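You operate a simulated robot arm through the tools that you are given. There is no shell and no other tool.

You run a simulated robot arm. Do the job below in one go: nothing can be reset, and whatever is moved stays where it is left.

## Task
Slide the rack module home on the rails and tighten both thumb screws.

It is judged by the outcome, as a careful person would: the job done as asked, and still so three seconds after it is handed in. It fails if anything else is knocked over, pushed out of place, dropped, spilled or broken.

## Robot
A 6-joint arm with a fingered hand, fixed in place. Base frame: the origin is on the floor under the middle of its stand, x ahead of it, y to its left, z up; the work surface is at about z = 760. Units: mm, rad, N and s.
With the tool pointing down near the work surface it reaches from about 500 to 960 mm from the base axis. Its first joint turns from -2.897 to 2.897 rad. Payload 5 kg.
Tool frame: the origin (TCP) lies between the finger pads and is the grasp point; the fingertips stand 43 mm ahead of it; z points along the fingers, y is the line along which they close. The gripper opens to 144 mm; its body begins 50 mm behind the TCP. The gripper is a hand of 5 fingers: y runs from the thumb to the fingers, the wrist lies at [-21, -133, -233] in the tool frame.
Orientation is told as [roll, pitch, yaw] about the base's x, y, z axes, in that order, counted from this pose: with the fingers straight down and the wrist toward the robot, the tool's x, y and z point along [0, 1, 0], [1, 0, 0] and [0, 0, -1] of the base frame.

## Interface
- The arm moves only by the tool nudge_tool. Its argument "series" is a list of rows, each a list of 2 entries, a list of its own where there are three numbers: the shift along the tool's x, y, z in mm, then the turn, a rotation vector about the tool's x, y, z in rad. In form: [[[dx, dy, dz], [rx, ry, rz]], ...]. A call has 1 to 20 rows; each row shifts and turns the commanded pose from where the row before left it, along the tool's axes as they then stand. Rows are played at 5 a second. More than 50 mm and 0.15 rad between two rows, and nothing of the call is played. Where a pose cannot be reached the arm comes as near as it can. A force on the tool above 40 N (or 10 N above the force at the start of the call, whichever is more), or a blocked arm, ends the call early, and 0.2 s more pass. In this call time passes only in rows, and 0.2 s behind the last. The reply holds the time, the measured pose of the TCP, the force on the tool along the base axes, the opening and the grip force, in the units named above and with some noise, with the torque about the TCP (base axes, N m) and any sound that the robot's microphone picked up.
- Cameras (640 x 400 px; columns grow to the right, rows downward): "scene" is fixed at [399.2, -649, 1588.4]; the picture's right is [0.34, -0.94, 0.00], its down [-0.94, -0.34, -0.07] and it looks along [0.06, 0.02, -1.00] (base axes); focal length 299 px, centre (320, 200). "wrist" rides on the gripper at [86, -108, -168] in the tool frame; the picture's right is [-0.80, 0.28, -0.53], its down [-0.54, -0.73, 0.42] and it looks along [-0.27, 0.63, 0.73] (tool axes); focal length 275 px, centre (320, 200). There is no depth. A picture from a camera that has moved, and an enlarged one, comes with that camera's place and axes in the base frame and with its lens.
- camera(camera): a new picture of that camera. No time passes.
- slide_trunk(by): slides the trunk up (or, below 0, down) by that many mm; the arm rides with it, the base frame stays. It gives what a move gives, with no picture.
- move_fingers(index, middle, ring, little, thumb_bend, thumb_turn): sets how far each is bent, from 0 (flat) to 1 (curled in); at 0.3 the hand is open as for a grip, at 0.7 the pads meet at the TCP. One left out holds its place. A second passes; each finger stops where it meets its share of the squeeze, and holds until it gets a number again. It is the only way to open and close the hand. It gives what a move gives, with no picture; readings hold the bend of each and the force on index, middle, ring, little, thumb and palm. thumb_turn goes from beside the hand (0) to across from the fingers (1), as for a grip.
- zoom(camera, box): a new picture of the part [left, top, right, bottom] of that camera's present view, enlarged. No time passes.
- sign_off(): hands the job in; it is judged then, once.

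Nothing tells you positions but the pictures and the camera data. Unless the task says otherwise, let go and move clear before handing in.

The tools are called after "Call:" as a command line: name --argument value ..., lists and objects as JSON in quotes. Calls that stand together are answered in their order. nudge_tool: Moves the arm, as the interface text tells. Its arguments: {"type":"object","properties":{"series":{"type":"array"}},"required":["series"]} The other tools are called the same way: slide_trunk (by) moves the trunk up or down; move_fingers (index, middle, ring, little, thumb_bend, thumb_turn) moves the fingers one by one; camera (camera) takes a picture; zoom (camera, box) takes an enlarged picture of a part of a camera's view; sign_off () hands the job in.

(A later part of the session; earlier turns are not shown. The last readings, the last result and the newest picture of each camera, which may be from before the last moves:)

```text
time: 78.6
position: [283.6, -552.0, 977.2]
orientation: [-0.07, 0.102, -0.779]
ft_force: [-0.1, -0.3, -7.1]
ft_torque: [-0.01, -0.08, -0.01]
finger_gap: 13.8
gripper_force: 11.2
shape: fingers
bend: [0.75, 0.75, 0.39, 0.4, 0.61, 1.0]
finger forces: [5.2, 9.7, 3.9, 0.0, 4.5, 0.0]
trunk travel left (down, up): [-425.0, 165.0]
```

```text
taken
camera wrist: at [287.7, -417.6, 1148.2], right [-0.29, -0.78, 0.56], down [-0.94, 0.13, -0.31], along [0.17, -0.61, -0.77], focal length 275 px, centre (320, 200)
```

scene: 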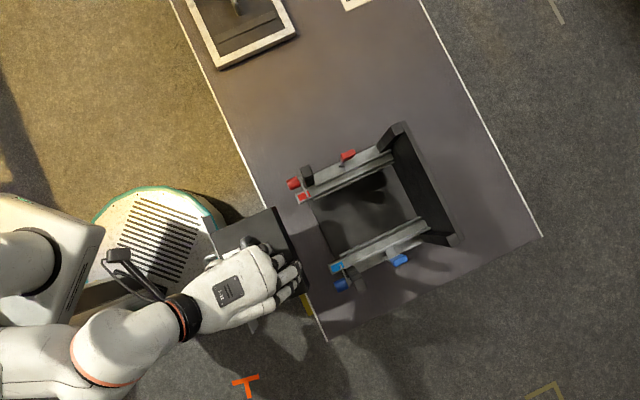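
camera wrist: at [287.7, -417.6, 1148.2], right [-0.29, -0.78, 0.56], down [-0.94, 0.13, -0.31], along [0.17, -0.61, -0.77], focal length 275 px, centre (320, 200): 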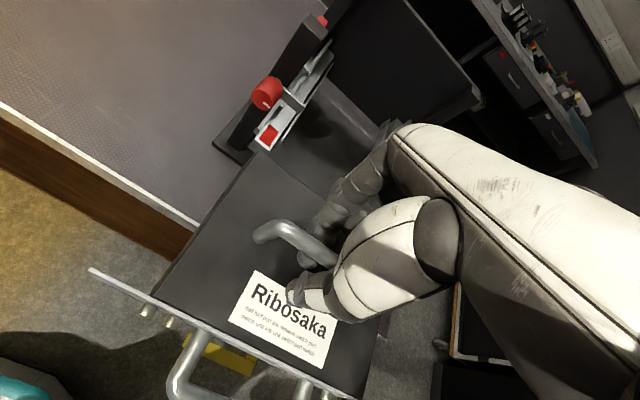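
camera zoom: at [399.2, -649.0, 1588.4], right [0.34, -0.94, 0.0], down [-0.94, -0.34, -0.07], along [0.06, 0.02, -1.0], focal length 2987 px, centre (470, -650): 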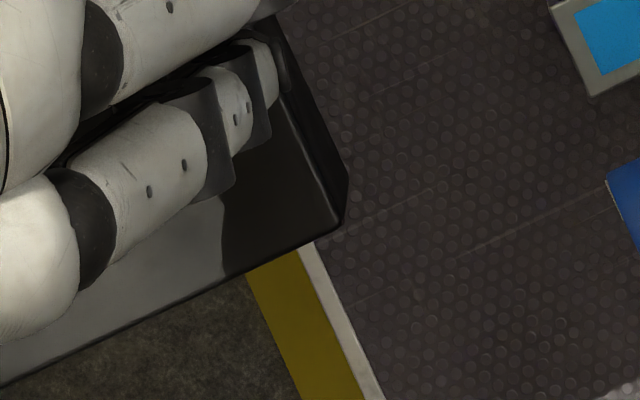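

The module centre is now at b≈−200.3, matching the rails, and yaw error is under 0.3°. Moving in slowly along the rails with force monitoring.

Call:
nudge_tool --series '[[[-0.1, 12, -1.2], [0, 0, 0]], [[-0.1, 12, -1.2], [0, 0, 0]], [[-0.1, 12, -1.2], [0, 0, 0]], [[-0.1, 8, -0.8], [0, 0, 0]], [[-0.1, 6, -0.6], [0, 0, 0]], [[-0.1, 6, -0.6], [0, 0, 0]], [[-0.1, 6, -0.6], [0, 0, 0]], [[-0.1, 6, -0.6], [0, 0, 0]]]'

Call:
camera --camera "wrist"

Call:
zoom --camera "scene" --box '[230, 150, 390, 310]'

```text
time: 80.4
position: [333.4, -600.2, 976.8]
orientation: [-0.07, 0.102, -0.779]
ft_force: [0.5, -0.2, -7.3]
ft_torque: [-0.01, -0.06, -0.02]
finger_gap: 13.8
gripper_force: 10.6
shape: fingers
bend: [0.75, 0.75, 0.39, 0.4, 0.61, 1.0]
finger forces: [5.1, 9.8, 3.9, 0.0, 4.4, 0.1]
trunk travel left (down, up): [-425.0, 165.0]
```

```text
taken
camera wrist: at [336.6, -466.1, 1147.9], right [-0.29, -0.78, 0.56], down [-0.94, 0.13, -0.31], along [0.17, -0.61, -0.77], focal length 275 px, centre (320, 200)
```

wrist: 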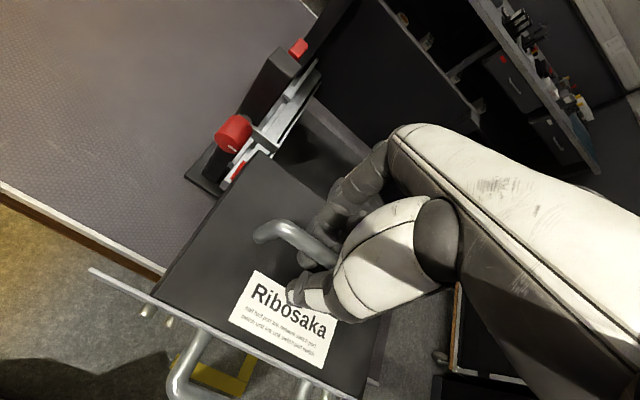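

```text
2.50 times, centred on (310, 230) of scene
camera zoom: at [399.2, -649.0, 1588.4], right [0.34, -0.94, 0.0], down [-0.94, -0.34, -0.07], along [0.06, 0.02, -1.0], focal length 747 px, centre (345, 125)
```

zoom: 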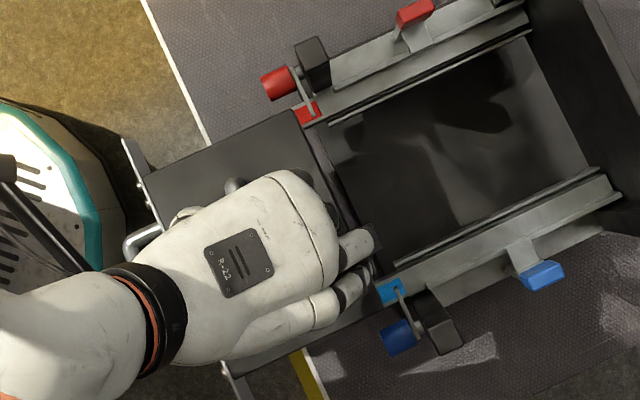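

Call:
zoom --camera "wrist" --box '[190, 90, 340, 220]'

Call:
zoom --camera "scene" --box '[280, 160, 340, 220]'

Call:
zoom --camera "scene" --box '[310, 240, 370, 300]'

```text
3.08 times, centred on (265, 155) of wrist
camera zoom: at [336.6, -466.1, 1147.9], right [-0.29, -0.78, 0.56], down [-0.94, 0.13, -0.31], along [0.17, -0.61, -0.77], focal length 847 px, centre (489, 338)
```

zoom: 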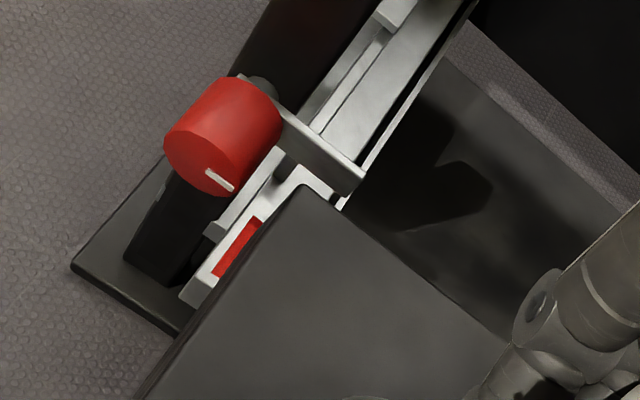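

```text
6.67 times, centred on (310, 190) of scene
camera zoom: at [399.2, -649.0, 1588.4], right [0.34, -0.94, 0.0], down [-0.94, -0.34, -0.07], along [0.06, 0.02, -1.0], focal length 1991 px, centre (387, 267)
```

zoom: 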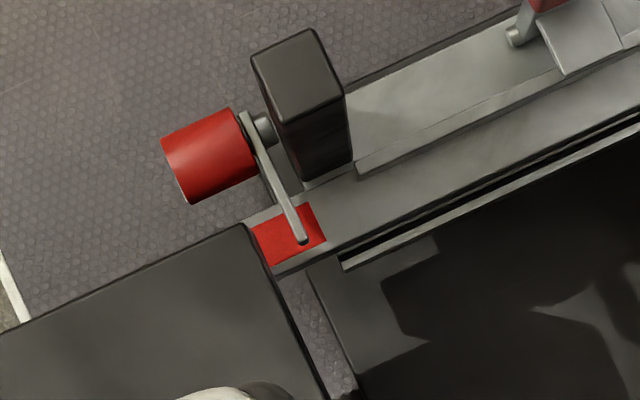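

```text
6.67 times, centred on (340, 270) of scene
camera zoom: at [399.2, -649.0, 1588.4], right [0.34, -0.94, 0.0], down [-0.94, -0.34, -0.07], along [0.06, 0.02, -1.0], focal length 1991 px, centre (187, -267)
```

zoom: 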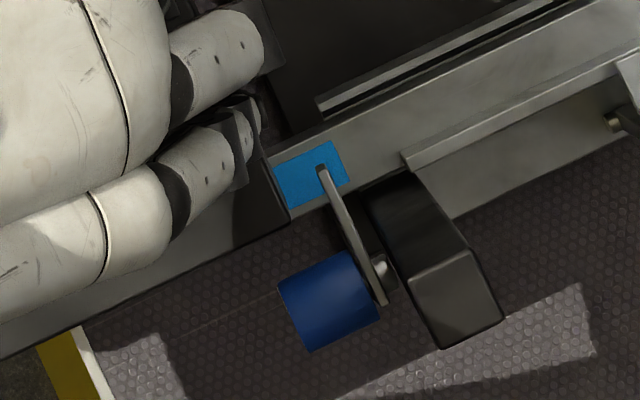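

No contact so far, and the box's rear corners are just over the rail ends, on line. I'll lower in small steps to find the rail height by touch before going under the strips.

Call:
nudge_tool --series '[[[0.14, 0.2, 2], [0, 0, 0]], [[0.14, 0.2, 2], [0, 0, 0]], [[0, 0, 0], [0, 0, 0]]]'

Call:
nudge_tool --series '[[[0.14, 0.2, 2], [0, 0, 0]], [[0.14, 0.2, 2], [0, 0, 0]], [[0, 0, 0], [0, 0, 0]]]'

```text
time: 81.2
position: [332.8, -601.4, 974.0]
orientation: [-0.07, 0.101, -0.779]
ft_force: [0.5, 0.1, -7.0]
ft_torque: [-0.03, -0.09, -0.03]
finger_gap: 13.6
gripper_force: 11.4
shape: fingers
bend: [0.75, 0.75, 0.39, 0.4, 0.61, 1.0]
finger forces: [5.1, 9.8, 3.9, 0.0, 4.4, 0.0]
trunk travel left (down, up): [-425.0, 165.0]
```

```text
time: 82.0
position: [333.5, -601.2, 968.6]
orientation: [-0.069, 0.099, -0.78]
ft_force: [-0.5, -0.6, -7.6]
ft_torque: [0.0, -0.06, 0.02]
finger_gap: 13.8
gripper_force: 11.8
shape: fingers
bend: [0.75, 0.75, 0.39, 0.4, 0.61, 1.0]
finger forces: [5.0, 9.9, 3.9, 0.0, 4.4, 0.1]
trunk travel left (down, up): [-425.0, 165.0]
```

Call:
nudge_tool --series '[[[0.14, 0.2, 2], [0, 0, 0]], [[0, 0, 0], [0, 0, 0]]]'

Call:
nudge_tool --series '[[[0.14, 0.2, 2], [0, 0, 0]], [[0, 0, 0], [0, 0, 0]]]'

Call:
zoom --camera "wrist" --box '[190, 90, 340, 220]'

```text
time: 82.6
position: [333.1, -601.0, 967.5]
orientation: [-0.07, 0.102, -0.777]
ft_force: [-0.2, 0.8, -7.3]
ft_torque: [0.0, -0.1, -0.02]
finger_gap: 13.7
gripper_force: 11.7
shape: fingers
bend: [0.75, 0.75, 0.39, 0.4, 0.61, 1.0]
finger forces: [5.1, 9.8, 3.9, 0.0, 4.5, 0.0]
trunk travel left (down, up): [-425.0, 165.0]
```

```text
time: 83.2
position: [333.6, -600.8, 964.5]
orientation: [-0.07, 0.101, -0.779]
ft_force: [0.4, 0.0, -6.5]
ft_torque: [0.0, -0.08, -0.01]
finger_gap: 13.5
gripper_force: 11.5
shape: fingers
bend: [0.75, 0.75, 0.39, 0.4, 0.61, 1.0]
finger forces: [5.1, 9.7, 3.9, 0.1, 4.4, 0.0]
trunk travel left (down, up): [-425.0, 165.0]
```

```text
3.08 times, centred on (265, 155) of wrist
camera zoom: at [336.7, -466.4, 1135.5], right [-0.29, -0.78, 0.56], down [-0.94, 0.13, -0.31], along [0.17, -0.61, -0.77], focal length 847 px, centre (489, 338)
```

zoom: 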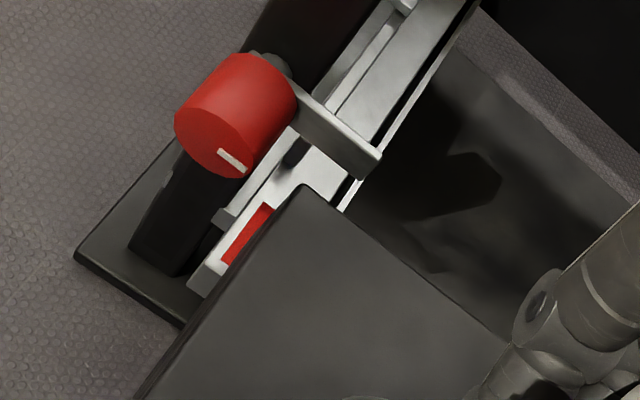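

Call:
nudge_tool --series '[[[0.14, 0.2, 2], [0, 0, 0]], [[0, 0, 0], [0, 0, 0]]]'

Call:
nudge_tool --series '[[[0.14, 0.2, 2], [0, 0, 0]], [[0, 0, 0], [0, 0, 0]]]'

Call:
nudge_tool --series '[[[0.14, 0.2, 2], [0, 0, 0]], [[0, 0, 0], [0, 0, 0]]]'

```text
time: 83.8
position: [333.2, -600.3, 962.1]
orientation: [-0.071, 0.102, -0.778]
ft_force: [-1.3, -0.6, -6.4]
ft_torque: [-0.02, -0.1, 0.02]
finger_gap: 13.8
gripper_force: 11.4
shape: fingers
bend: [0.75, 0.75, 0.39, 0.4, 0.61, 1.0]
finger forces: [5.1, 9.8, 3.9, 0.0, 4.5, 0.0]
trunk travel left (down, up): [-425.0, 165.0]
```

```text
time: 84.4
position: [332.5, -600.6, 960.5]
orientation: [-0.069, 0.1, -0.779]
ft_force: [-0.2, 0.0, -6.7]
ft_torque: [0.0, -0.1, 0.03]
finger_gap: 13.6
gripper_force: 11.2
shape: fingers
bend: [0.75, 0.75, 0.39, 0.4, 0.61, 1.0]
finger forces: [5.1, 9.7, 3.9, 0.0, 4.4, 0.0]
trunk travel left (down, up): [-425.0, 165.0]
```

```text
time: 85.0
position: [333.2, -599.4, 958.3]
orientation: [-0.07, 0.1, -0.778]
ft_force: [0.0, -0.4, -8.0]
ft_torque: [-0.03, -0.13, 0.0]
finger_gap: 13.8
gripper_force: 11.9
shape: fingers
bend: [0.75, 0.75, 0.39, 0.4, 0.61, 1.0]
finger forces: [5.1, 9.7, 4.0, 0.1, 4.5, 0.0]
trunk travel left (down, up): [-425.0, 165.0]
```

Call:
zoom --camera "wrist" --box '[180, 80, 340, 240]'

Call:
zoom --camera "scene" --box '[280, 160, 340, 220]'

Call:
zoom --camera "scene" --box '[310, 240, 370, 300]'

```text
2.50 times, centred on (260, 160) of wrist
camera zoom: at [336.7, -466.3, 1130.0], right [-0.29, -0.78, 0.56], down [-0.94, 0.13, -0.31], along [0.17, -0.61, -0.77], focal length 688 px, centre (470, 300)
```

zoom: 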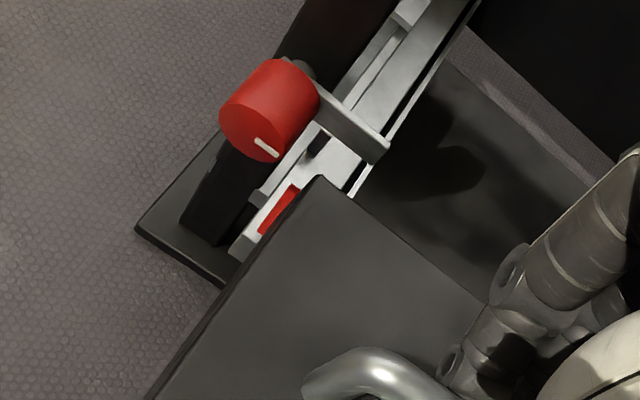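

```text
6.67 times, centred on (310, 190) of scene
camera zoom: at [399.2, -649.0, 1588.4], right [0.34, -0.94, 0.0], down [-0.94, -0.34, -0.07], along [0.06, 0.02, -1.0], focal length 1991 px, centre (387, 267)
```

zoom: 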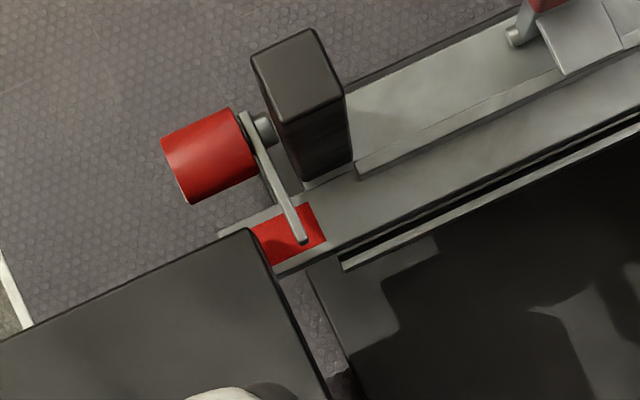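

```text
6.67 times, centred on (340, 270) of scene
camera zoom: at [399.2, -649.0, 1588.4], right [0.34, -0.94, 0.0], down [-0.94, -0.34, -0.07], along [0.06, 0.02, -1.0], focal length 1991 px, centre (187, -267)
```

zoom: 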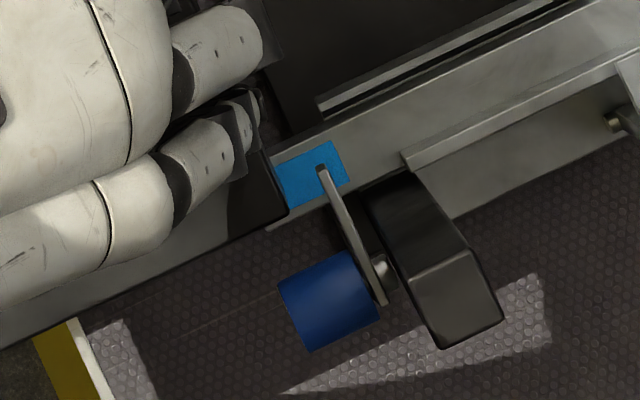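

Call:
nudge_tool --series '[[[0.14, 0.2, 2], [0, 0, 0]], [[0, 0, 0], [0, 0, 0]]]'

Call:
nudge_tool --series '[[[0.14, 0.2, 2], [0, 0, 0]], [[0, 0, 0], [0, 0, 0]]]'

Call:
nudge_tool --series '[[[0.07, 0.1, 1], [0, 0, 0]], [[0, 0, 0], [0, 0, 0]]]'

```text
time: 85.6
position: [333.2, -601.6, 956.7]
orientation: [-0.071, 0.102, -0.776]
ft_force: [-0.6, 0.0, -6.9]
ft_torque: [0.0, -0.08, -0.02]
finger_gap: 13.8
gripper_force: 11.4
shape: fingers
bend: [0.75, 0.75, 0.39, 0.4, 0.61, 1.0]
finger forces: [5.2, 9.8, 3.8, 0.1, 4.3, 0.0]
trunk travel left (down, up): [-425.0, 165.0]
```

```text
time: 86.2
position: [331.7, -601.2, 954.7]
orientation: [-0.07, 0.102, -0.778]
ft_force: [1.0, 0.4, -5.9]
ft_torque: [-0.14, -0.05, 0.02]
finger_gap: 13.6
gripper_force: 12.0
shape: fingers
bend: [0.75, 0.75, 0.39, 0.4, 0.61, 1.0]
finger forces: [5.8, 9.1, 5.3, 0.0, 4.6, 0.1]
trunk travel left (down, up): [-425.0, 165.0]
```

```text
time: 86.8
position: [331.5, -601.9, 954.0]
orientation: [-0.072, 0.102, -0.779]
ft_force: [1.4, 0.1, -1.9]
ft_torque: [-0.35, -0.14, 0.09]
finger_gap: 13.7
gripper_force: 13.2
shape: fingers
bend: [0.75, 0.75, 0.39, 0.4, 0.61, 1.0]
finger forces: [5.9, 8.4, 8.0, 0.0, 4.1, 0.0]
trunk travel left (down, up): [-425.0, 165.0]
```

Contact with the rails is felt at TCP z≈955. I'll lift 2.5 mm and slide in further, checking forces.

Call:
nudge_tool --series '[[[-0.18, -0.25, -2.5], [0, 0, 0]], [[-0.08, 8, -0.8], [0, 0, 0]], [[-0.08, 8, -0.8], [0, 0, 0]], [[-0.08, 8, -0.8], [0, 0, 0]], [[-0.08, 8, -0.8], [0, 0, 0]], [[-0.08, 8, -0.8], [0, 0, 0]], [[-0.08, 8, -0.8], [0, 0, 0]]]'

Call:
camera --camera "wrist"

Call:
zoom --camera "scene" --box '[250, 150, 390, 300]'

```text
time: 88.4
position: [366.2, -634.2, 956.2]
orientation: [-0.069, 0.101, -0.779]
ft_force: [0.2, -0.1, -6.1]
ft_torque: [-0.04, -0.07, 0.03]
finger_gap: 13.6
gripper_force: 12.3
shape: fingers
bend: [0.75, 0.75, 0.39, 0.4, 0.61, 1.0]
finger forces: [5.6, 9.4, 4.2, 0.1, 4.5, 0.1]
trunk travel left (down, up): [-425.0, 165.0]
```

```text
taken
camera wrist: at [370.1, -500.1, 1126.5], right [-0.29, -0.78, 0.56], down [-0.94, 0.13, -0.31], along [0.17, -0.61, -0.77], focal length 275 px, centre (320, 200)
```

wrist: 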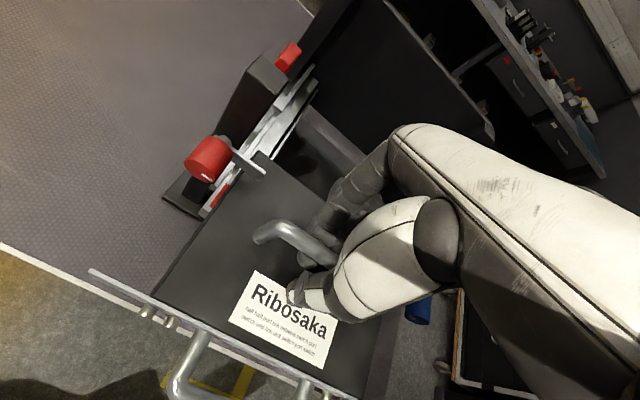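

```text
2.67 times, centred on (320, 225) of scene
camera zoom: at [399.2, -649.0, 1588.4], right [0.34, -0.94, 0.0], down [-0.94, -0.34, -0.07], along [0.06, 0.02, -1.0], focal length 796 px, centre (320, 133)
```

zoom: 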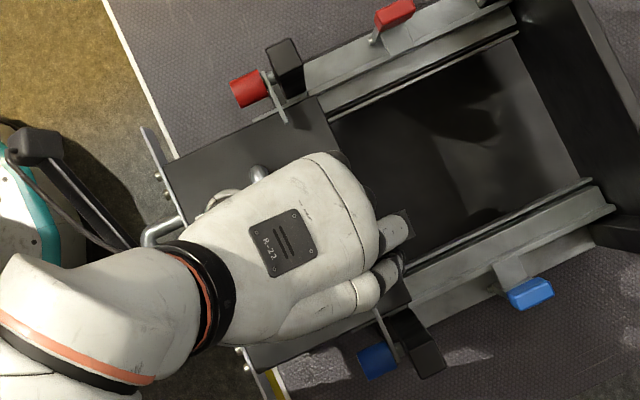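

Call:
zoom --camera "scene" --box '[300, 150, 350, 200]'

Call:
zoom --camera "scene" --box '[330, 235, 380, 285]'

Call:
zoom --camera "wrist" --box '[190, 80, 330, 220]'

```text
8.00 times, centred on (325, 175) of scene
camera zoom: at [399.2, -649.0, 1588.4], right [0.34, -0.94, 0.0], down [-0.94, -0.34, -0.07], along [0.06, 0.02, -1.0], focal length 2390 px, centre (280, 400)
```

zoom: 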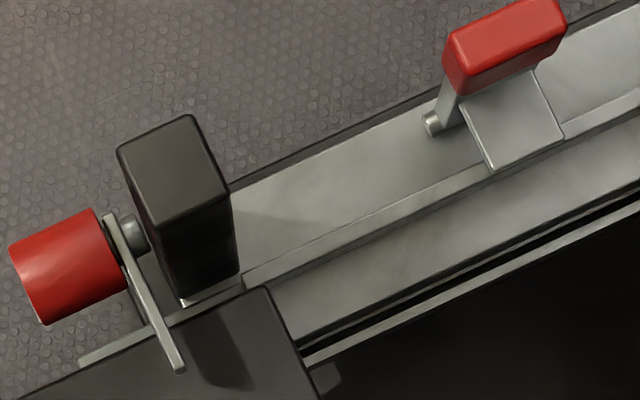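

```text
8.00 times, centred on (355, 260) of scene
camera zoom: at [399.2, -649.0, 1588.4], right [0.34, -0.94, 0.0], down [-0.94, -0.34, -0.07], along [0.06, 0.02, -1.0], focal length 2390 px, centre (40, -280)
```

zoom: 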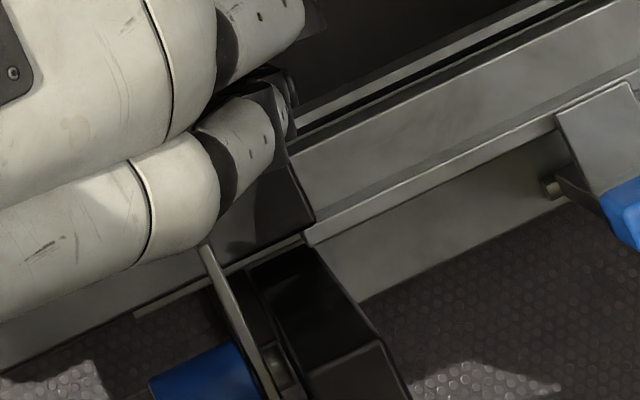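

```text
2.86 times, centred on (260, 150) of wrist
camera zoom: at [370.1, -500.1, 1126.5], right [-0.29, -0.78, 0.56], down [-0.94, 0.13, -0.31], along [0.17, -0.61, -0.77], focal length 786 px, centre (491, 343)
```

zoom: 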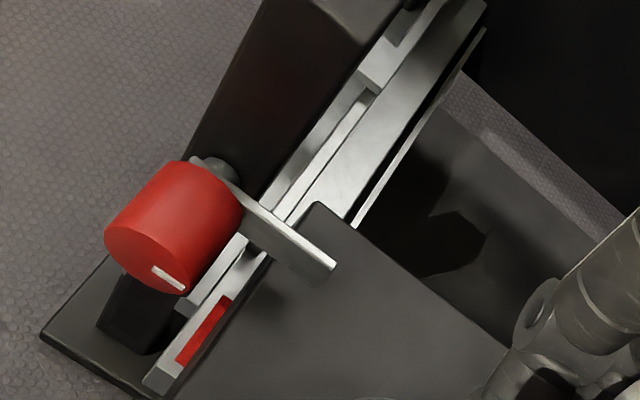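

Call:
zoom --camera "scene" --box '[342, 242, 368, 268]'

Call:
zoom --camera "scene" --box '[305, 170, 331, 196]'

```text
15.38 times, centred on (355, 255) of scene
camera zoom: at [399.2, -649.0, 1588.4], right [0.34, -0.94, 0.0], down [-0.94, -0.34, -0.07], along [0.06, 0.02, -1.0], focal length 4595 px, centre (-218, -646)
```

zoom: 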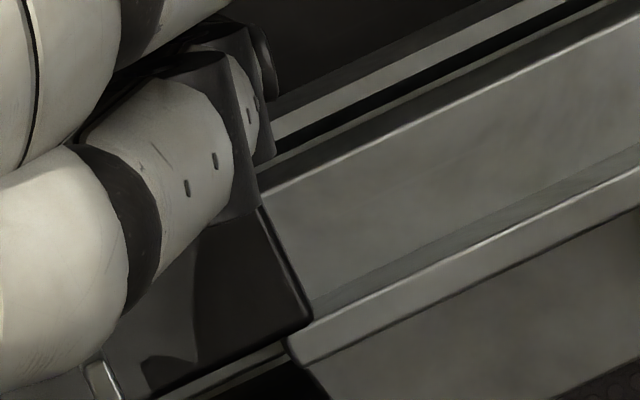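

```text
15.38 times, centred on (318, 183) of scene
camera zoom: at [399.2, -649.0, 1588.4], right [0.34, -0.94, 0.0], down [-0.94, -0.34, -0.07], along [0.06, 0.02, -1.0], focal length 4595 px, centre (351, 462)
```

zoom: 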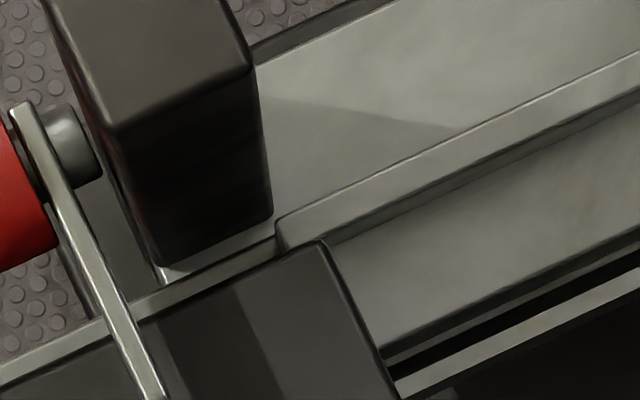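

The box's rear corners are centred between the lips (about 3.5 mm clearance each side, yaw error ≈0). I'll continue in with the same small clearance until the faceplate is just short of the knobs.

Call:
nudge_tool --series '[[[-0.8, 0, 0], [0, 0, 0]], [[-0.06, 6.5, -0.65], [0, 0, 0]], [[-0.06, 6.5, -0.65], [0, 0, 0]], [[-0.06, 6.5, -0.65], [0, 0, 0]], [[-0.06, 6.5, -0.65], [0, 0, 0]], [[-0.06, 6.5, -0.65], [0, 0, 0]], [[-0.06, 6.5, -0.65], [0, 0, 0]], [[-0.06, 6.5, -0.65], [0, 0, 0]], [[-0.06, 6.5, -0.65], [0, 0, 0]], [[-0.06, 6, -0.6], [0, 0, 0]]]'

Call:
camera --camera "wrist"

Call:
zoom --camera "scene" --box '[250, 130, 410, 300]'

```text
time: 90.6
position: [407.0, -675.7, 956.2]
orientation: [-0.07, 0.101, -0.777]
ft_force: [-0.2, 0.5, -7.0]
ft_torque: [-0.02, -0.09, -0.03]
finger_gap: 13.5
gripper_force: 11.3
shape: fingers
bend: [0.76, 0.75, 0.39, 0.4, 0.61, 1.0]
finger forces: [5.1, 9.4, 4.0, 0.0, 4.3, 0.0]
trunk travel left (down, up): [-425.0, 165.0]
```

```text
taken
camera wrist: at [411.1, -542.7, 1127.6], right [-0.29, -0.78, 0.56], down [-0.94, 0.13, -0.31], along [0.17, -0.61, -0.77], focal length 275 px, centre (320, 200)
```

wrist: 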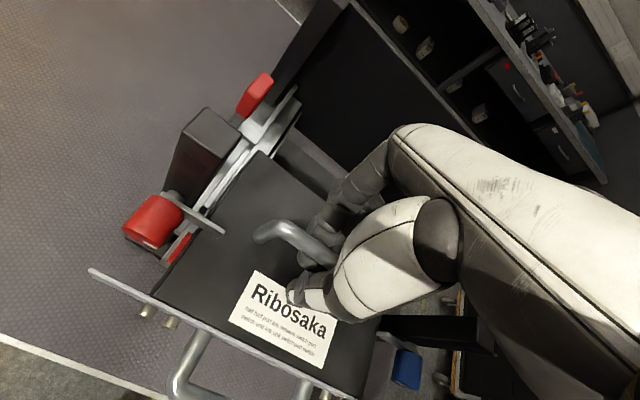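

```text
2.35 times, centred on (330, 215) of scene
camera zoom: at [399.2, -649.0, 1588.4], right [0.34, -0.94, 0.0], down [-0.94, -0.34, -0.07], along [0.06, 0.02, -1.0], focal length 703 px, centre (296, 165)
```

zoom: 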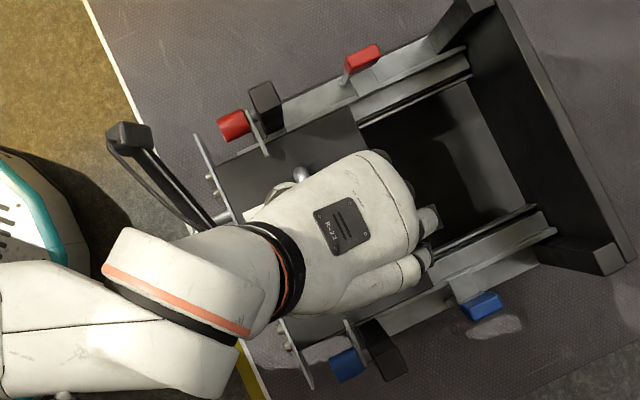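

The box is between the lips and the faceplate is at a≈682, just ahead of the knobs. I'll lower onto the rails so the faceplate passes safely beneath the knobs.

Call:
nudge_tool --series '[[[0.1, 0.15, 1.5], [0, 0, 0]], [[0, 0, 0], [0, 0, 0]]]'

Call:
nudge_tool --series '[[[0.07, 0.1, 1], [0, 0, 0]], [[0, 0, 0], [0, 0, 0]]]'

Call:
nudge_tool --series '[[[0.07, 0.1, 1], [0, 0, 0]], [[0, 0, 0], [0, 0, 0]]]'

```text
time: 91.2
position: [407.6, -677.7, 955.2]
orientation: [-0.07, 0.1, -0.78]
ft_force: [0.0, 0.0, -5.9]
ft_torque: [-0.14, -0.05, 0.01]
finger_gap: 13.5
gripper_force: 12.7
shape: fingers
bend: [0.75, 0.75, 0.39, 0.4, 0.61, 1.0]
finger forces: [5.9, 8.9, 5.3, 0.0, 4.6, 0.0]
trunk travel left (down, up): [-425.0, 165.0]
```

```text
time: 91.8
position: [407.5, -677.2, 954.6]
orientation: [-0.069, 0.101, -0.779]
ft_force: [1.0, 0.3, -4.1]
ft_torque: [-0.28, -0.06, 0.04]
finger_gap: 13.8
gripper_force: 12.8
shape: fingers
bend: [0.75, 0.75, 0.39, 0.4, 0.61, 1.0]
finger forces: [6.1, 8.7, 6.5, 0.1, 4.3, 0.1]
trunk travel left (down, up): [-425.0, 165.0]
```

```text
time: 92.4
position: [408.0, -676.4, 953.8]
orientation: [-0.07, 0.099, -0.778]
ft_force: [0.8, -1.6, 1.7]
ft_torque: [-0.11, 0.04, -0.03]
finger_gap: 13.7
gripper_force: 15.3
shape: fingers
bend: [0.75, 0.75, 0.39, 0.4, 0.61, 1.0]
finger forces: [6.0, 8.1, 6.9, 0.0, 9.6, 0.0]
trunk travel left (down, up): [-425.0, 165.0]
```

Call:
nudge_tool --series '[[[-0.05, -0.1, -0.8], [0, 0, 0]], [[-0.05, 5, -0.5], [0, 0, 0]], [[-0.05, 5, -0.5], [0, 0, 0]], [[-0.05, 5, -0.5], [0, 0, 0]], [[-0.05, 4, -0.4], [0, 0, 0]]]'

Call:
zoom --camera "wrist" --box '[60, 150, 260, 330]'

Call:
zoom --camera "scene" --box '[270, 150, 330, 210]'

Call:
zoom --camera "scene" --box '[300, 250, 360, 310]'

```text
time: 93.6
position: [421.3, -690.3, 955.0]
orientation: [-0.069, 0.099, -0.777]
ft_force: [-1.3, 0.3, -3.5]
ft_torque: [-0.3, -0.08, -0.09]
finger_gap: 13.3
gripper_force: 13.3
shape: fingers
bend: [0.75, 0.75, 0.4, 0.4, 0.61, 1.0]
finger forces: [6.0, 9.0, 7.1, 0.0, 4.8, 0.0]
trunk travel left (down, up): [-425.0, 165.0]
```

```text
2.22 times, centred on (160, 240) of wrist
camera zoom: at [424.1, -555.7, 1125.4], right [-0.29, -0.78, 0.56], down [-0.94, 0.13, -0.31], along [0.17, -0.61, -0.77], focal length 612 px, centre (676, 111)
```

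zoom: 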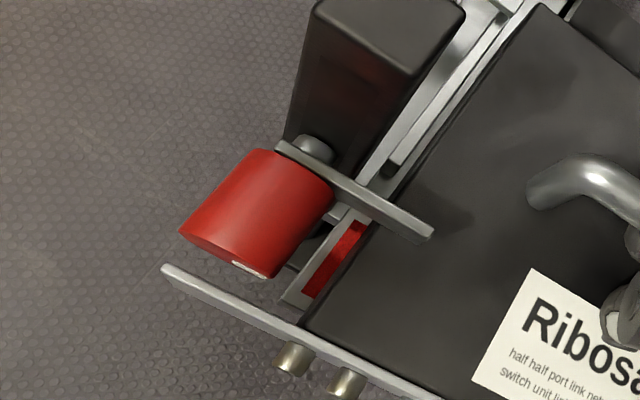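

```text
6.67 times, centred on (300, 180) of scene
camera zoom: at [399.2, -649.0, 1588.4], right [0.34, -0.94, 0.0], down [-0.94, -0.34, -0.07], along [0.06, 0.02, -1.0], focal length 1991 px, centre (453, 333)
```

zoom: 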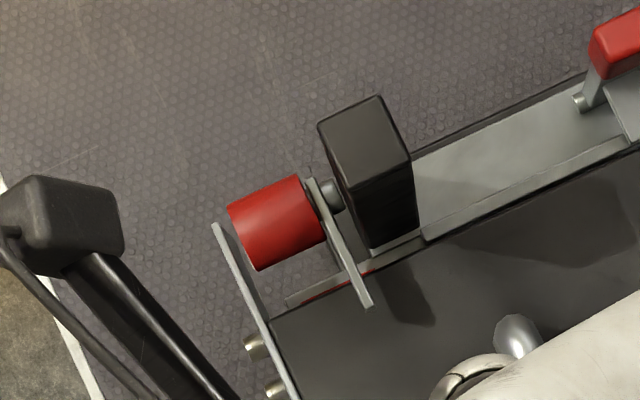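

```text
6.67 times, centred on (330, 280) of scene
camera zoom: at [399.2, -649.0, 1588.4], right [0.34, -0.94, 0.0], down [-0.94, -0.34, -0.07], along [0.06, 0.02, -1.0], focal length 1991 px, centre (253, -333)
```

zoom: 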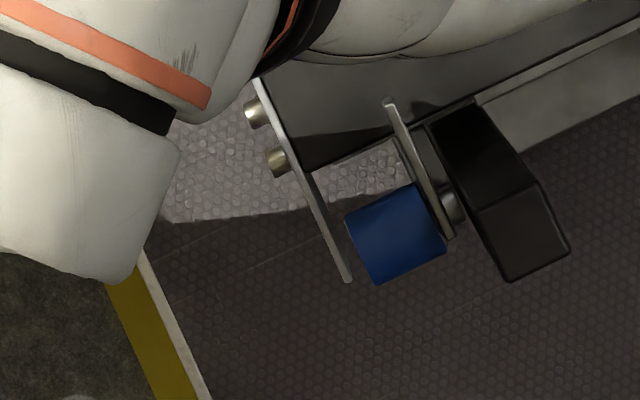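

The faceplate is just in front of the knobs. I'll creep forward in 3 mm steps and watch the force to confirm it passes beneath them.

Call:
nudge_tool --series '[[[-0.03, 3, -0.3], [0, 0, 0]], [[-0.03, 3, -0.3], [0, 0, 0]], [[0, 0, 0], [0, 0, 0]]]'

Call:
zoom --camera "wrist" --box '[60, 150, 260, 330]'

Call:
zoom --camera "scene" --box '[280, 160, 320, 200]'

Call:
zoom --camera "scene" --box '[320, 260, 360, 300]'

```text
time: 94.4
position: [424.9, -694.2, 954.3]
orientation: [-0.07, 0.101, -0.781]
ft_force: [-0.4, 0.0, -2.6]
ft_torque: [-0.29, -0.1, -0.11]
finger_gap: 13.5
gripper_force: 13.5
shape: fingers
bend: [0.75, 0.75, 0.4, 0.4, 0.61, 1.0]
finger forces: [5.8, 8.9, 7.1, 0.0, 5.1, 0.1]
trunk travel left (down, up): [-425.0, 165.0]
```

```text
2.22 times, centred on (160, 240) of wrist
camera zoom: at [428.2, -560.2, 1125.4], right [-0.29, -0.78, 0.56], down [-0.94, 0.13, -0.31], along [0.17, -0.61, -0.77], focal length 612 px, centre (676, 111)
```

zoom: 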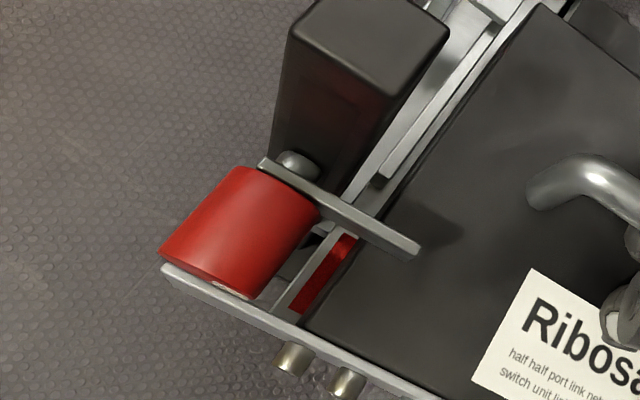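

```text
10.00 times, centred on (300, 180) of scene
camera zoom: at [399.2, -649.0, 1588.4], right [0.34, -0.94, 0.0], down [-0.94, -0.34, -0.07], along [0.06, 0.02, -1.0], focal length 2987 px, centre (520, 400)
```

zoom: 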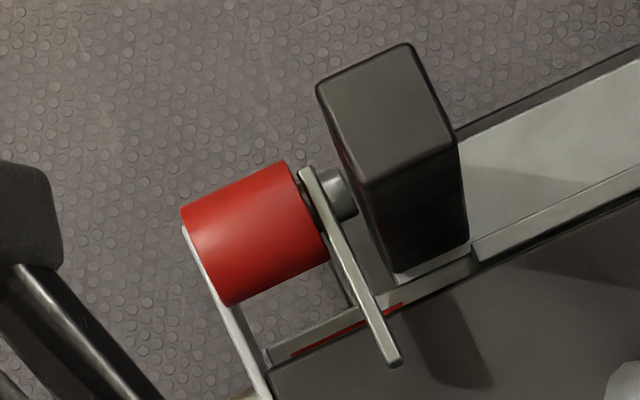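

```text
10.00 times, centred on (340, 280) of scene
camera zoom: at [399.2, -649.0, 1588.4], right [0.34, -0.94, 0.0], down [-0.94, -0.34, -0.07], along [0.06, 0.02, -1.0], focal length 2987 px, centre (120, -600)
```

zoom: 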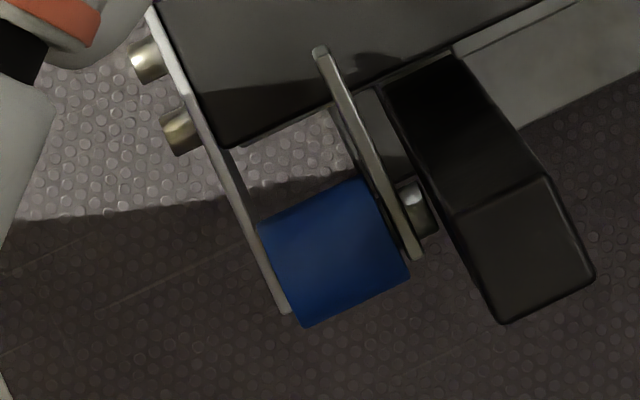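

The faceplate is slipping under both knobs without any force. Continuing in toward home.

Call:
nudge_tool --series '[[[-0.03, 4, -0.4], [0, 0, 0]], [[-0.03, 4, -0.4], [0, 0, 0]], [[-0.03, 4, -0.4], [0, 0, 0]], [[0, 0, 0], [0, 0, 0]]]'

Call:
zoom --camera "wrist" --box '[60, 150, 260, 330]'

Call:
zoom --camera "scene" --box '[280, 160, 320, 200]'

Call:
zoom --camera "scene" --box '[320, 260, 360, 300]'

```text
time: 95.4
position: [434.5, -702.3, 954.4]
orientation: [-0.069, 0.101, -0.778]
ft_force: [-1.9, 1.0, -0.1]
ft_torque: [-0.27, 0.06, -0.11]
finger_gap: 13.6
gripper_force: 14.6
shape: fingers
bend: [0.76, 0.75, 0.4, 0.4, 0.61, 1.0]
finger forces: [5.3, 8.6, 7.6, 0.0, 7.5, 0.0]
trunk travel left (down, up): [-425.0, 165.0]
```

```text
2.22 times, centred on (160, 240) of wrist
camera zoom: at [437.4, -568.2, 1125.3], right [-0.29, -0.78, 0.56], down [-0.94, 0.13, -0.31], along [0.17, -0.61, -0.77], focal length 612 px, centre (676, 111)
```

zoom: 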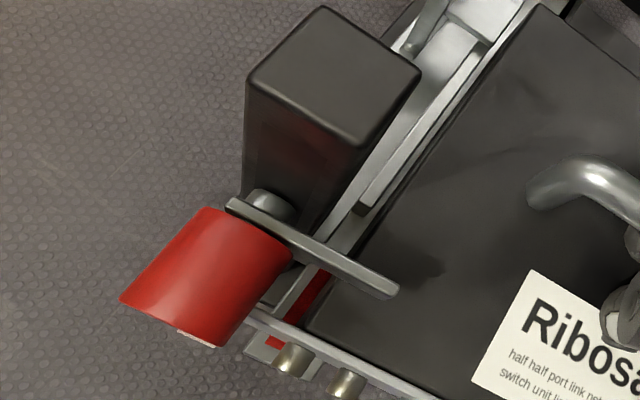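

```text
10.00 times, centred on (300, 180) of scene
camera zoom: at [399.2, -649.0, 1588.4], right [0.34, -0.94, 0.0], down [-0.94, -0.34, -0.07], along [0.06, 0.02, -1.0], focal length 2987 px, centre (520, 400)
```

zoom: 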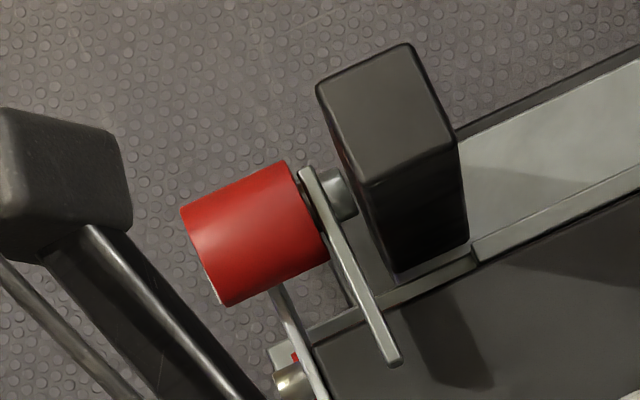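

```text
10.00 times, centred on (340, 280) of scene
camera zoom: at [399.2, -649.0, 1588.4], right [0.34, -0.94, 0.0], down [-0.94, -0.34, -0.07], along [0.06, 0.02, -1.0], focal length 2987 px, centre (120, -600)
```

zoom: 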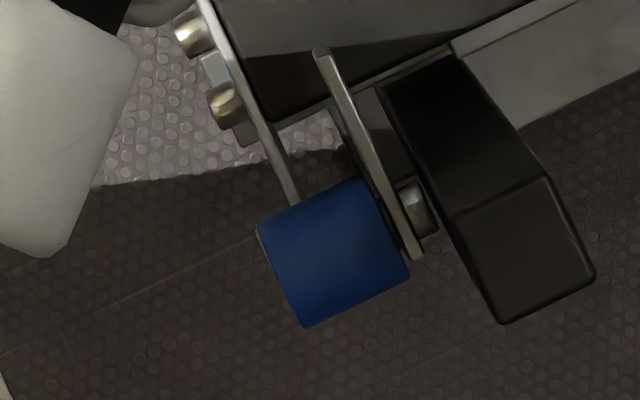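

Call:
nudge_tool --series '[[[-0.03, 4, -0.6], [0, 0, 0]], [[-0.03, 4, -0.5], [0, 0, 0]], [[-0.03, 4, -0.4], [0, 0, 0]], [[-0.03, 3, -0.3], [0, 0, 0]], [[0, 0, 0], [0, 0, 0]]]'

Call:
zoom --camera "scene" --box '[280, 160, 320, 200]'

Call:
zoom --camera "scene" --box '[320, 260, 360, 300]'

Call:
camera --camera "wrist"

```text
time: 96.6
position: [443.6, -712.3, 954.6]
orientation: [-0.072, 0.102, -0.777]
ft_force: [-1.0, 2.2, 1.1]
ft_torque: [-0.22, 0.03, -0.09]
finger_gap: 13.6
gripper_force: 14.1
shape: fingers
bend: [0.76, 0.75, 0.4, 0.4, 0.61, 1.0]
finger forces: [5.2, 8.5, 7.5, 0.1, 7.9, 0.0]
trunk travel left (down, up): [-425.0, 165.0]
```

```text
10.00 times, centred on (300, 180) of scene
camera zoom: at [399.2, -649.0, 1588.4], right [0.34, -0.94, 0.0], down [-0.94, -0.34, -0.07], along [0.06, 0.02, -1.0], focal length 2987 px, centre (520, 400)
```

zoom: 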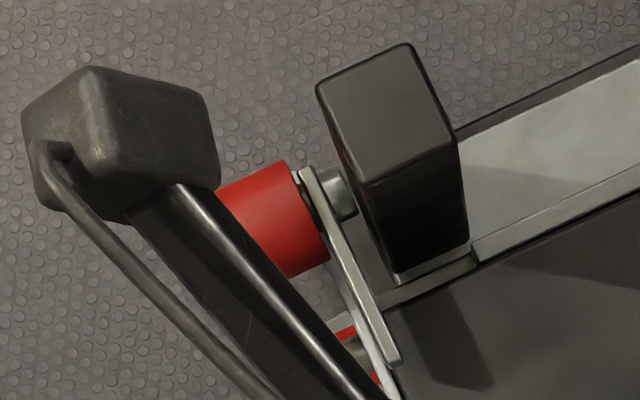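

```text
10.00 times, centred on (340, 280) of scene
camera zoom: at [399.2, -649.0, 1588.4], right [0.34, -0.94, 0.0], down [-0.94, -0.34, -0.07], along [0.06, 0.02, -1.0], focal length 2987 px, centre (120, -600)
```

zoom: 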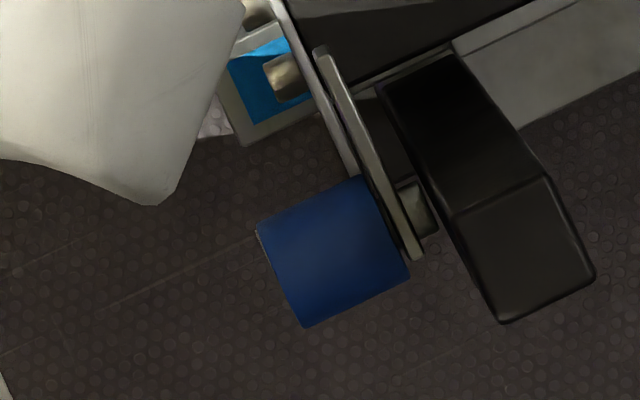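

```text
taken
camera wrist: at [447.8, -578.7, 1125.3], right [-0.29, -0.78, 0.56], down [-0.94, 0.13, -0.31], along [0.17, -0.61, -0.77], focal length 275 px, centre (320, 200)
```

wrist: 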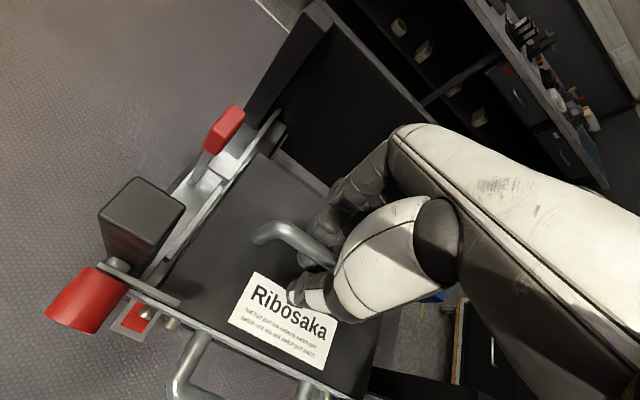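

Call:
nudge_tool --series '[[[-0.02, 3, -0.4], [0, 0, 0]], [[-0.02, 3, -0.4], [0, 0, 0]], [[0, 0, 0], [0, 0, 0]]]'

Call:
nudge_tool --series '[[[-0.02, 2, -0.2], [0, 0, 0]], [[-0.02, 2, -0.2], [0, 0, 0]], [[0, 0, 0], [0, 0, 0]]]'

Call:
zoom --camera "scene" --box '[320, 250, 360, 290]'

Call:
zoom --camera "wrist" --box '[30, 160, 250, 380]'

```text
time: 97.4
position: [448.7, -717.3, 955.3]
orientation: [-0.07, 0.102, -0.778]
ft_force: [-2.3, 1.6, 0.2]
ft_torque: [-0.28, 0.0, -0.13]
finger_gap: 13.7
gripper_force: 14.2
shape: fingers
bend: [0.76, 0.75, 0.4, 0.4, 0.61, 1.0]
finger forces: [5.1, 8.4, 7.7, 0.0, 6.5, 0.0]
trunk travel left (down, up): [-425.0, 165.0]
```

```text
time: 98.2
position: [451.1, -719.2, 954.5]
orientation: [-0.072, 0.102, -0.779]
ft_force: [-2.3, 2.1, 2.3]
ft_torque: [-0.22, 0.05, -0.11]
finger_gap: 13.7
gripper_force: 14.3
shape: fingers
bend: [0.76, 0.75, 0.4, 0.4, 0.61, 1.0]
finger forces: [5.0, 8.3, 7.8, 0.0, 8.1, 0.1]
trunk travel left (down, up): [-425.0, 165.0]
```

```text
10.00 times, centred on (340, 270) of scene
camera zoom: at [399.2, -649.0, 1588.4], right [0.34, -0.94, 0.0], down [-0.94, -0.34, -0.07], along [0.06, 0.02, -1.0], focal length 2987 px, centre (120, -500)
```

zoom: 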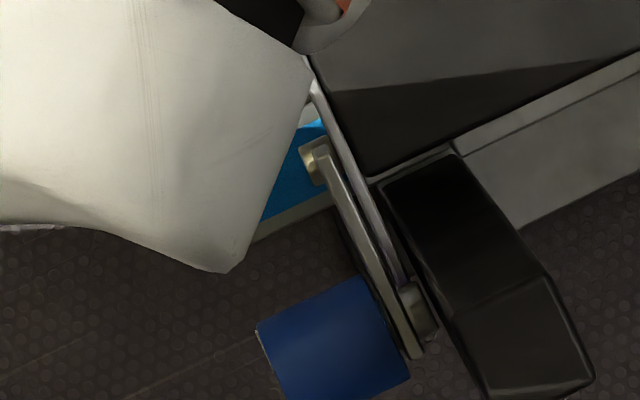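

```text
1.82 times, centred on (140, 270) of wrist
camera zoom: at [454.4, -585.5, 1125.3], right [-0.29, -0.78, 0.56], down [-0.94, 0.13, -0.31], along [0.17, -0.61, -0.77], focal length 500 px, centre (647, 73)
```

zoom: 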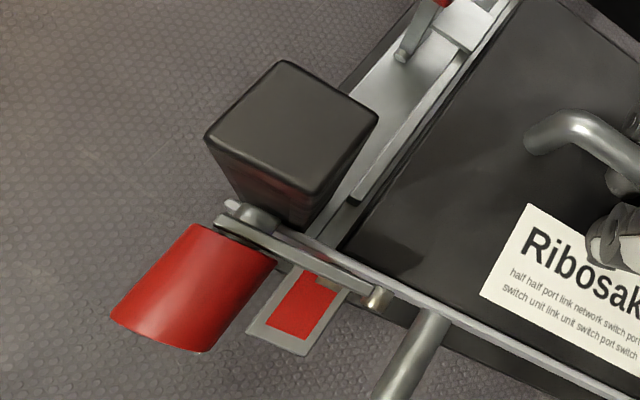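

The faceplate is now behind both strips, nearly against the posts. Pushing the last few millimetres until it seats.

Call:
nudge_tool --series '[[[0, 2, -0.7], [0, 0, 0]], [[0, 2, -0.3], [0, 0, 0]], [[0, 0, 0], [0, 0, 0]]]'

Call:
nudge_tool --series '[[[0, 2, -0.2], [0, 0, 0]], [[0, 2, -0.2], [0, 0, 0]], [[0, 0, 0], [0, 0, 0]]]'

Call:
zoom --camera "scene" --box '[320, 250, 360, 290]'

Call:
zoom --camera "wrist" --box '[30, 160, 250, 380]'

```text
time: 99.0
position: [454.6, -722.7, 954.7]
orientation: [-0.071, 0.102, -0.778]
ft_force: [-6.0, 4.8, -0.4]
ft_torque: [-0.39, 0.01, -0.12]
finger_gap: 13.8
gripper_force: 13.4
shape: fingers
bend: [0.76, 0.75, 0.41, 0.4, 0.6, 1.0]
finger forces: [4.5, 7.8, 9.6, 0.0, 4.8, 0.1]
trunk travel left (down, up): [-425.0, 165.0]
```

```text
time: 99.8
position: [458.5, -725.9, 954.4]
orientation: [-0.071, 0.101, -0.778]
ft_force: [0.0, -0.4, -2.2]
ft_torque: [0.1, 0.01, 0.02]
finger_gap: 10.9
gripper_force: 4.0
shape: fingers
bend: [0.76, 0.75, 0.4, 0.4, 0.61, 1.0]
finger forces: [1.9, 2.9, 0.0, 0.0, 3.4, 0.1]
trunk travel left (down, up): [-425.0, 165.0]
```

```text
10.00 times, centred on (340, 270) of scene
camera zoom: at [399.2, -649.0, 1588.4], right [0.34, -0.94, 0.0], down [-0.94, -0.34, -0.07], along [0.06, 0.02, -1.0], focal length 2987 px, centre (120, -500)
```

zoom: 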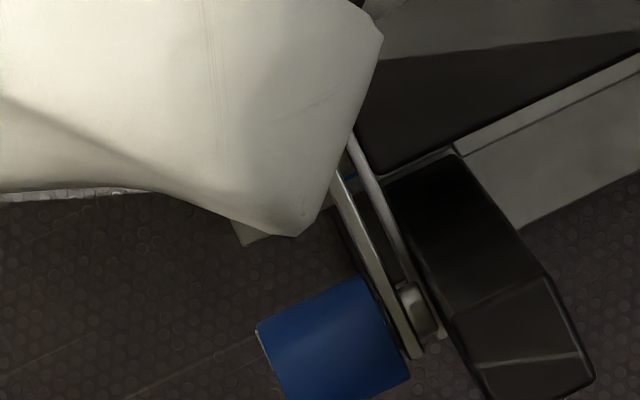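

```text
1.82 times, centred on (140, 270) of wrist
camera zoom: at [461.8, -592.2, 1125.5], right [-0.29, -0.78, 0.56], down [-0.94, 0.13, -0.31], along [0.17, -0.61, -0.77], focal length 500 px, centre (647, 73)
```

zoom: 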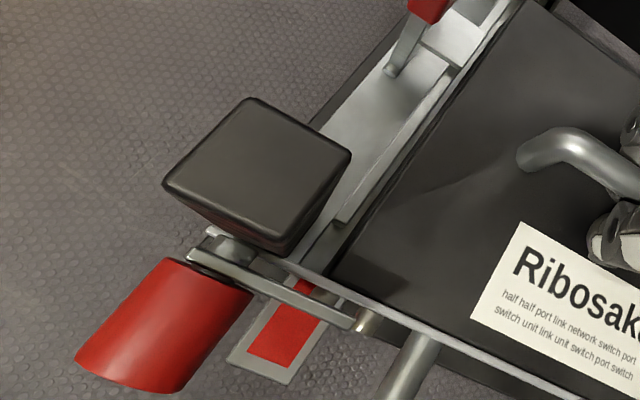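

The push met firm resistance (≈8 N) and then the grip slid on the bar, so the module appears seated with its plate at a≈746 against the posts (≈749). I'll release the handle carefully and back away to inspect.

Call:
move_fingers --thumb_bend 0.5

Call:
move_fingers --index 0.62 --middle 0.62

Call:
move_fingers --index 0.5 --middle 0.5 --thumb_bend 0.45

Call:
camera --camera "wrist"

Call:
zoom --camera "scene" --box '[260, 130, 420, 300]'

```text
time: 100.8
position: [457.3, -726.0, 954.0]
orientation: [-0.069, 0.101, -0.779]
ft_force: [0.7, 0.1, -4.5]
ft_torque: [-0.01, -0.09, 0.0]
finger_gap: 27.9
gripper_force: 2.3
shape: fingers
bend: [0.76, 0.75, 0.4, 0.4, 0.5, 1.0]
finger forces: [1.8, 3.0, 0.0, 0.1, 0.0, 0.0]
trunk travel left (down, up): [-425.0, 165.0]
```

```text
time: 101.8
position: [457.3, -726.0, 960.2]
orientation: [-0.074, 0.094, -0.779]
ft_force: [2.6, -3.0, 26.3]
ft_torque: [-0.28, -0.61, -0.06]
finger_gap: 50.9
gripper_force: 13.5
shape: fingers
bend: [0.65, 0.62, 0.4, 0.4, 0.5, 1.0]
finger forces: [26.5, 0.0, 0.1, 0.0, 0.1, 0.0]
trunk travel left (down, up): [-425.0, 165.0]
```

```text
time: 102.8
position: [456.7, -724.5, 958.9]
orientation: [-0.072, 0.093, -0.779]
ft_force: [-4.6, 6.1, 30.4]
ft_torque: [-0.25, -0.24, 0.04]
finger_gap: 62.9
gripper_force: 14.6
shape: fingers
bend: [0.71, 0.53, 0.4, 0.4, 0.45, 0.99]
finger forces: [16.4, 14.5, 0.0, 0.1, 0.0, 0.0]
trunk travel left (down, up): [-425.0, 165.0]
```

```text
taken
camera wrist: at [459.6, -589.7, 1130.0], right [-0.29, -0.78, 0.56], down [-0.94, 0.13, -0.31], along [0.17, -0.62, -0.77], focal length 275 px, centre (320, 200)
```

wrist: 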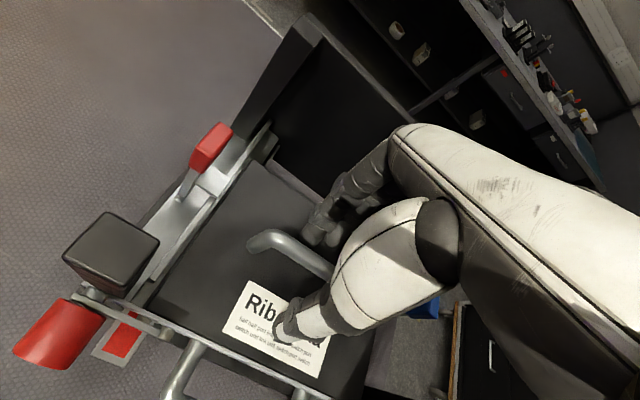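

```text
2.35 times, centred on (340, 215) of scene
camera zoom: at [399.2, -649.0, 1588.4], right [0.34, -0.94, 0.0], down [-0.94, -0.34, -0.07], along [0.06, 0.02, -1.0], focal length 703 px, centre (273, 165)
```

zoom: 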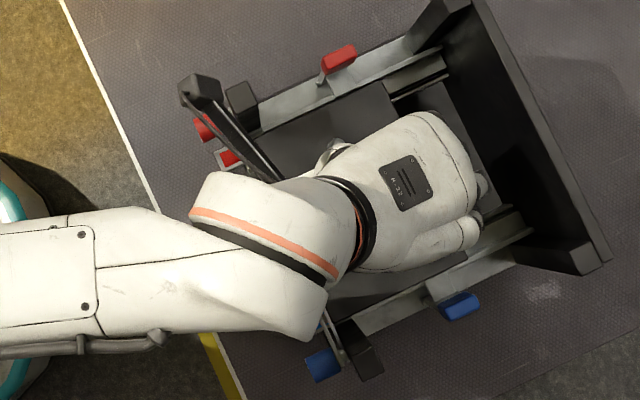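

Opening has pressed the fingertips onto the box top, so I'll rise a few millimetres to let them straighten free of the bar.

Call:
nudge_tool --series '[[[0, 0, -3], [0, 0, 0]], [[0, 0, 0], [0, 0, 0]]]'

Call:
zoom --camera "wrist" --box '[220, 160, 400, 380]'

```text
time: 103.4
position: [457.1, -724.2, 960.7]
orientation: [-0.072, 0.1, -0.777]
ft_force: [-7.1, 6.0, 23.5]
ft_torque: [-0.14, -0.06, -0.01]
finger_gap: 64.1
gripper_force: 11.9
shape: fingers
bend: [0.58, 0.53, 0.4, 0.4, 0.45, 0.99]
finger forces: [14.1, 9.2, 0.0, 0.0, 0.0, 0.1]
trunk travel left (down, up): [-425.0, 165.0]
```

```text
1.82 times, centred on (310, 270) of wrist
camera zoom: at [460.1, -590.3, 1130.8], right [-0.29, -0.78, 0.56], down [-0.94, 0.13, -0.31], along [0.17, -0.62, -0.77], focal length 500 px, centre (338, 73)
```

zoom: 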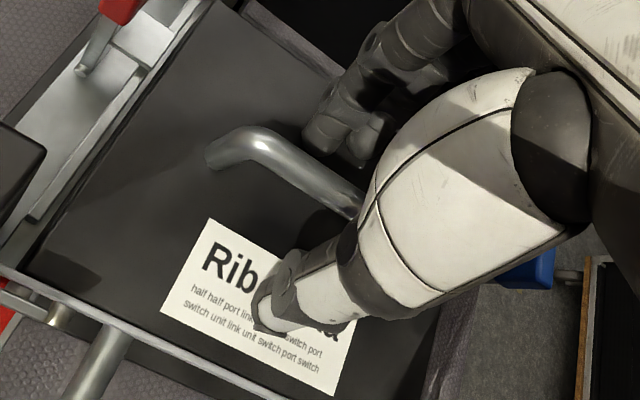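

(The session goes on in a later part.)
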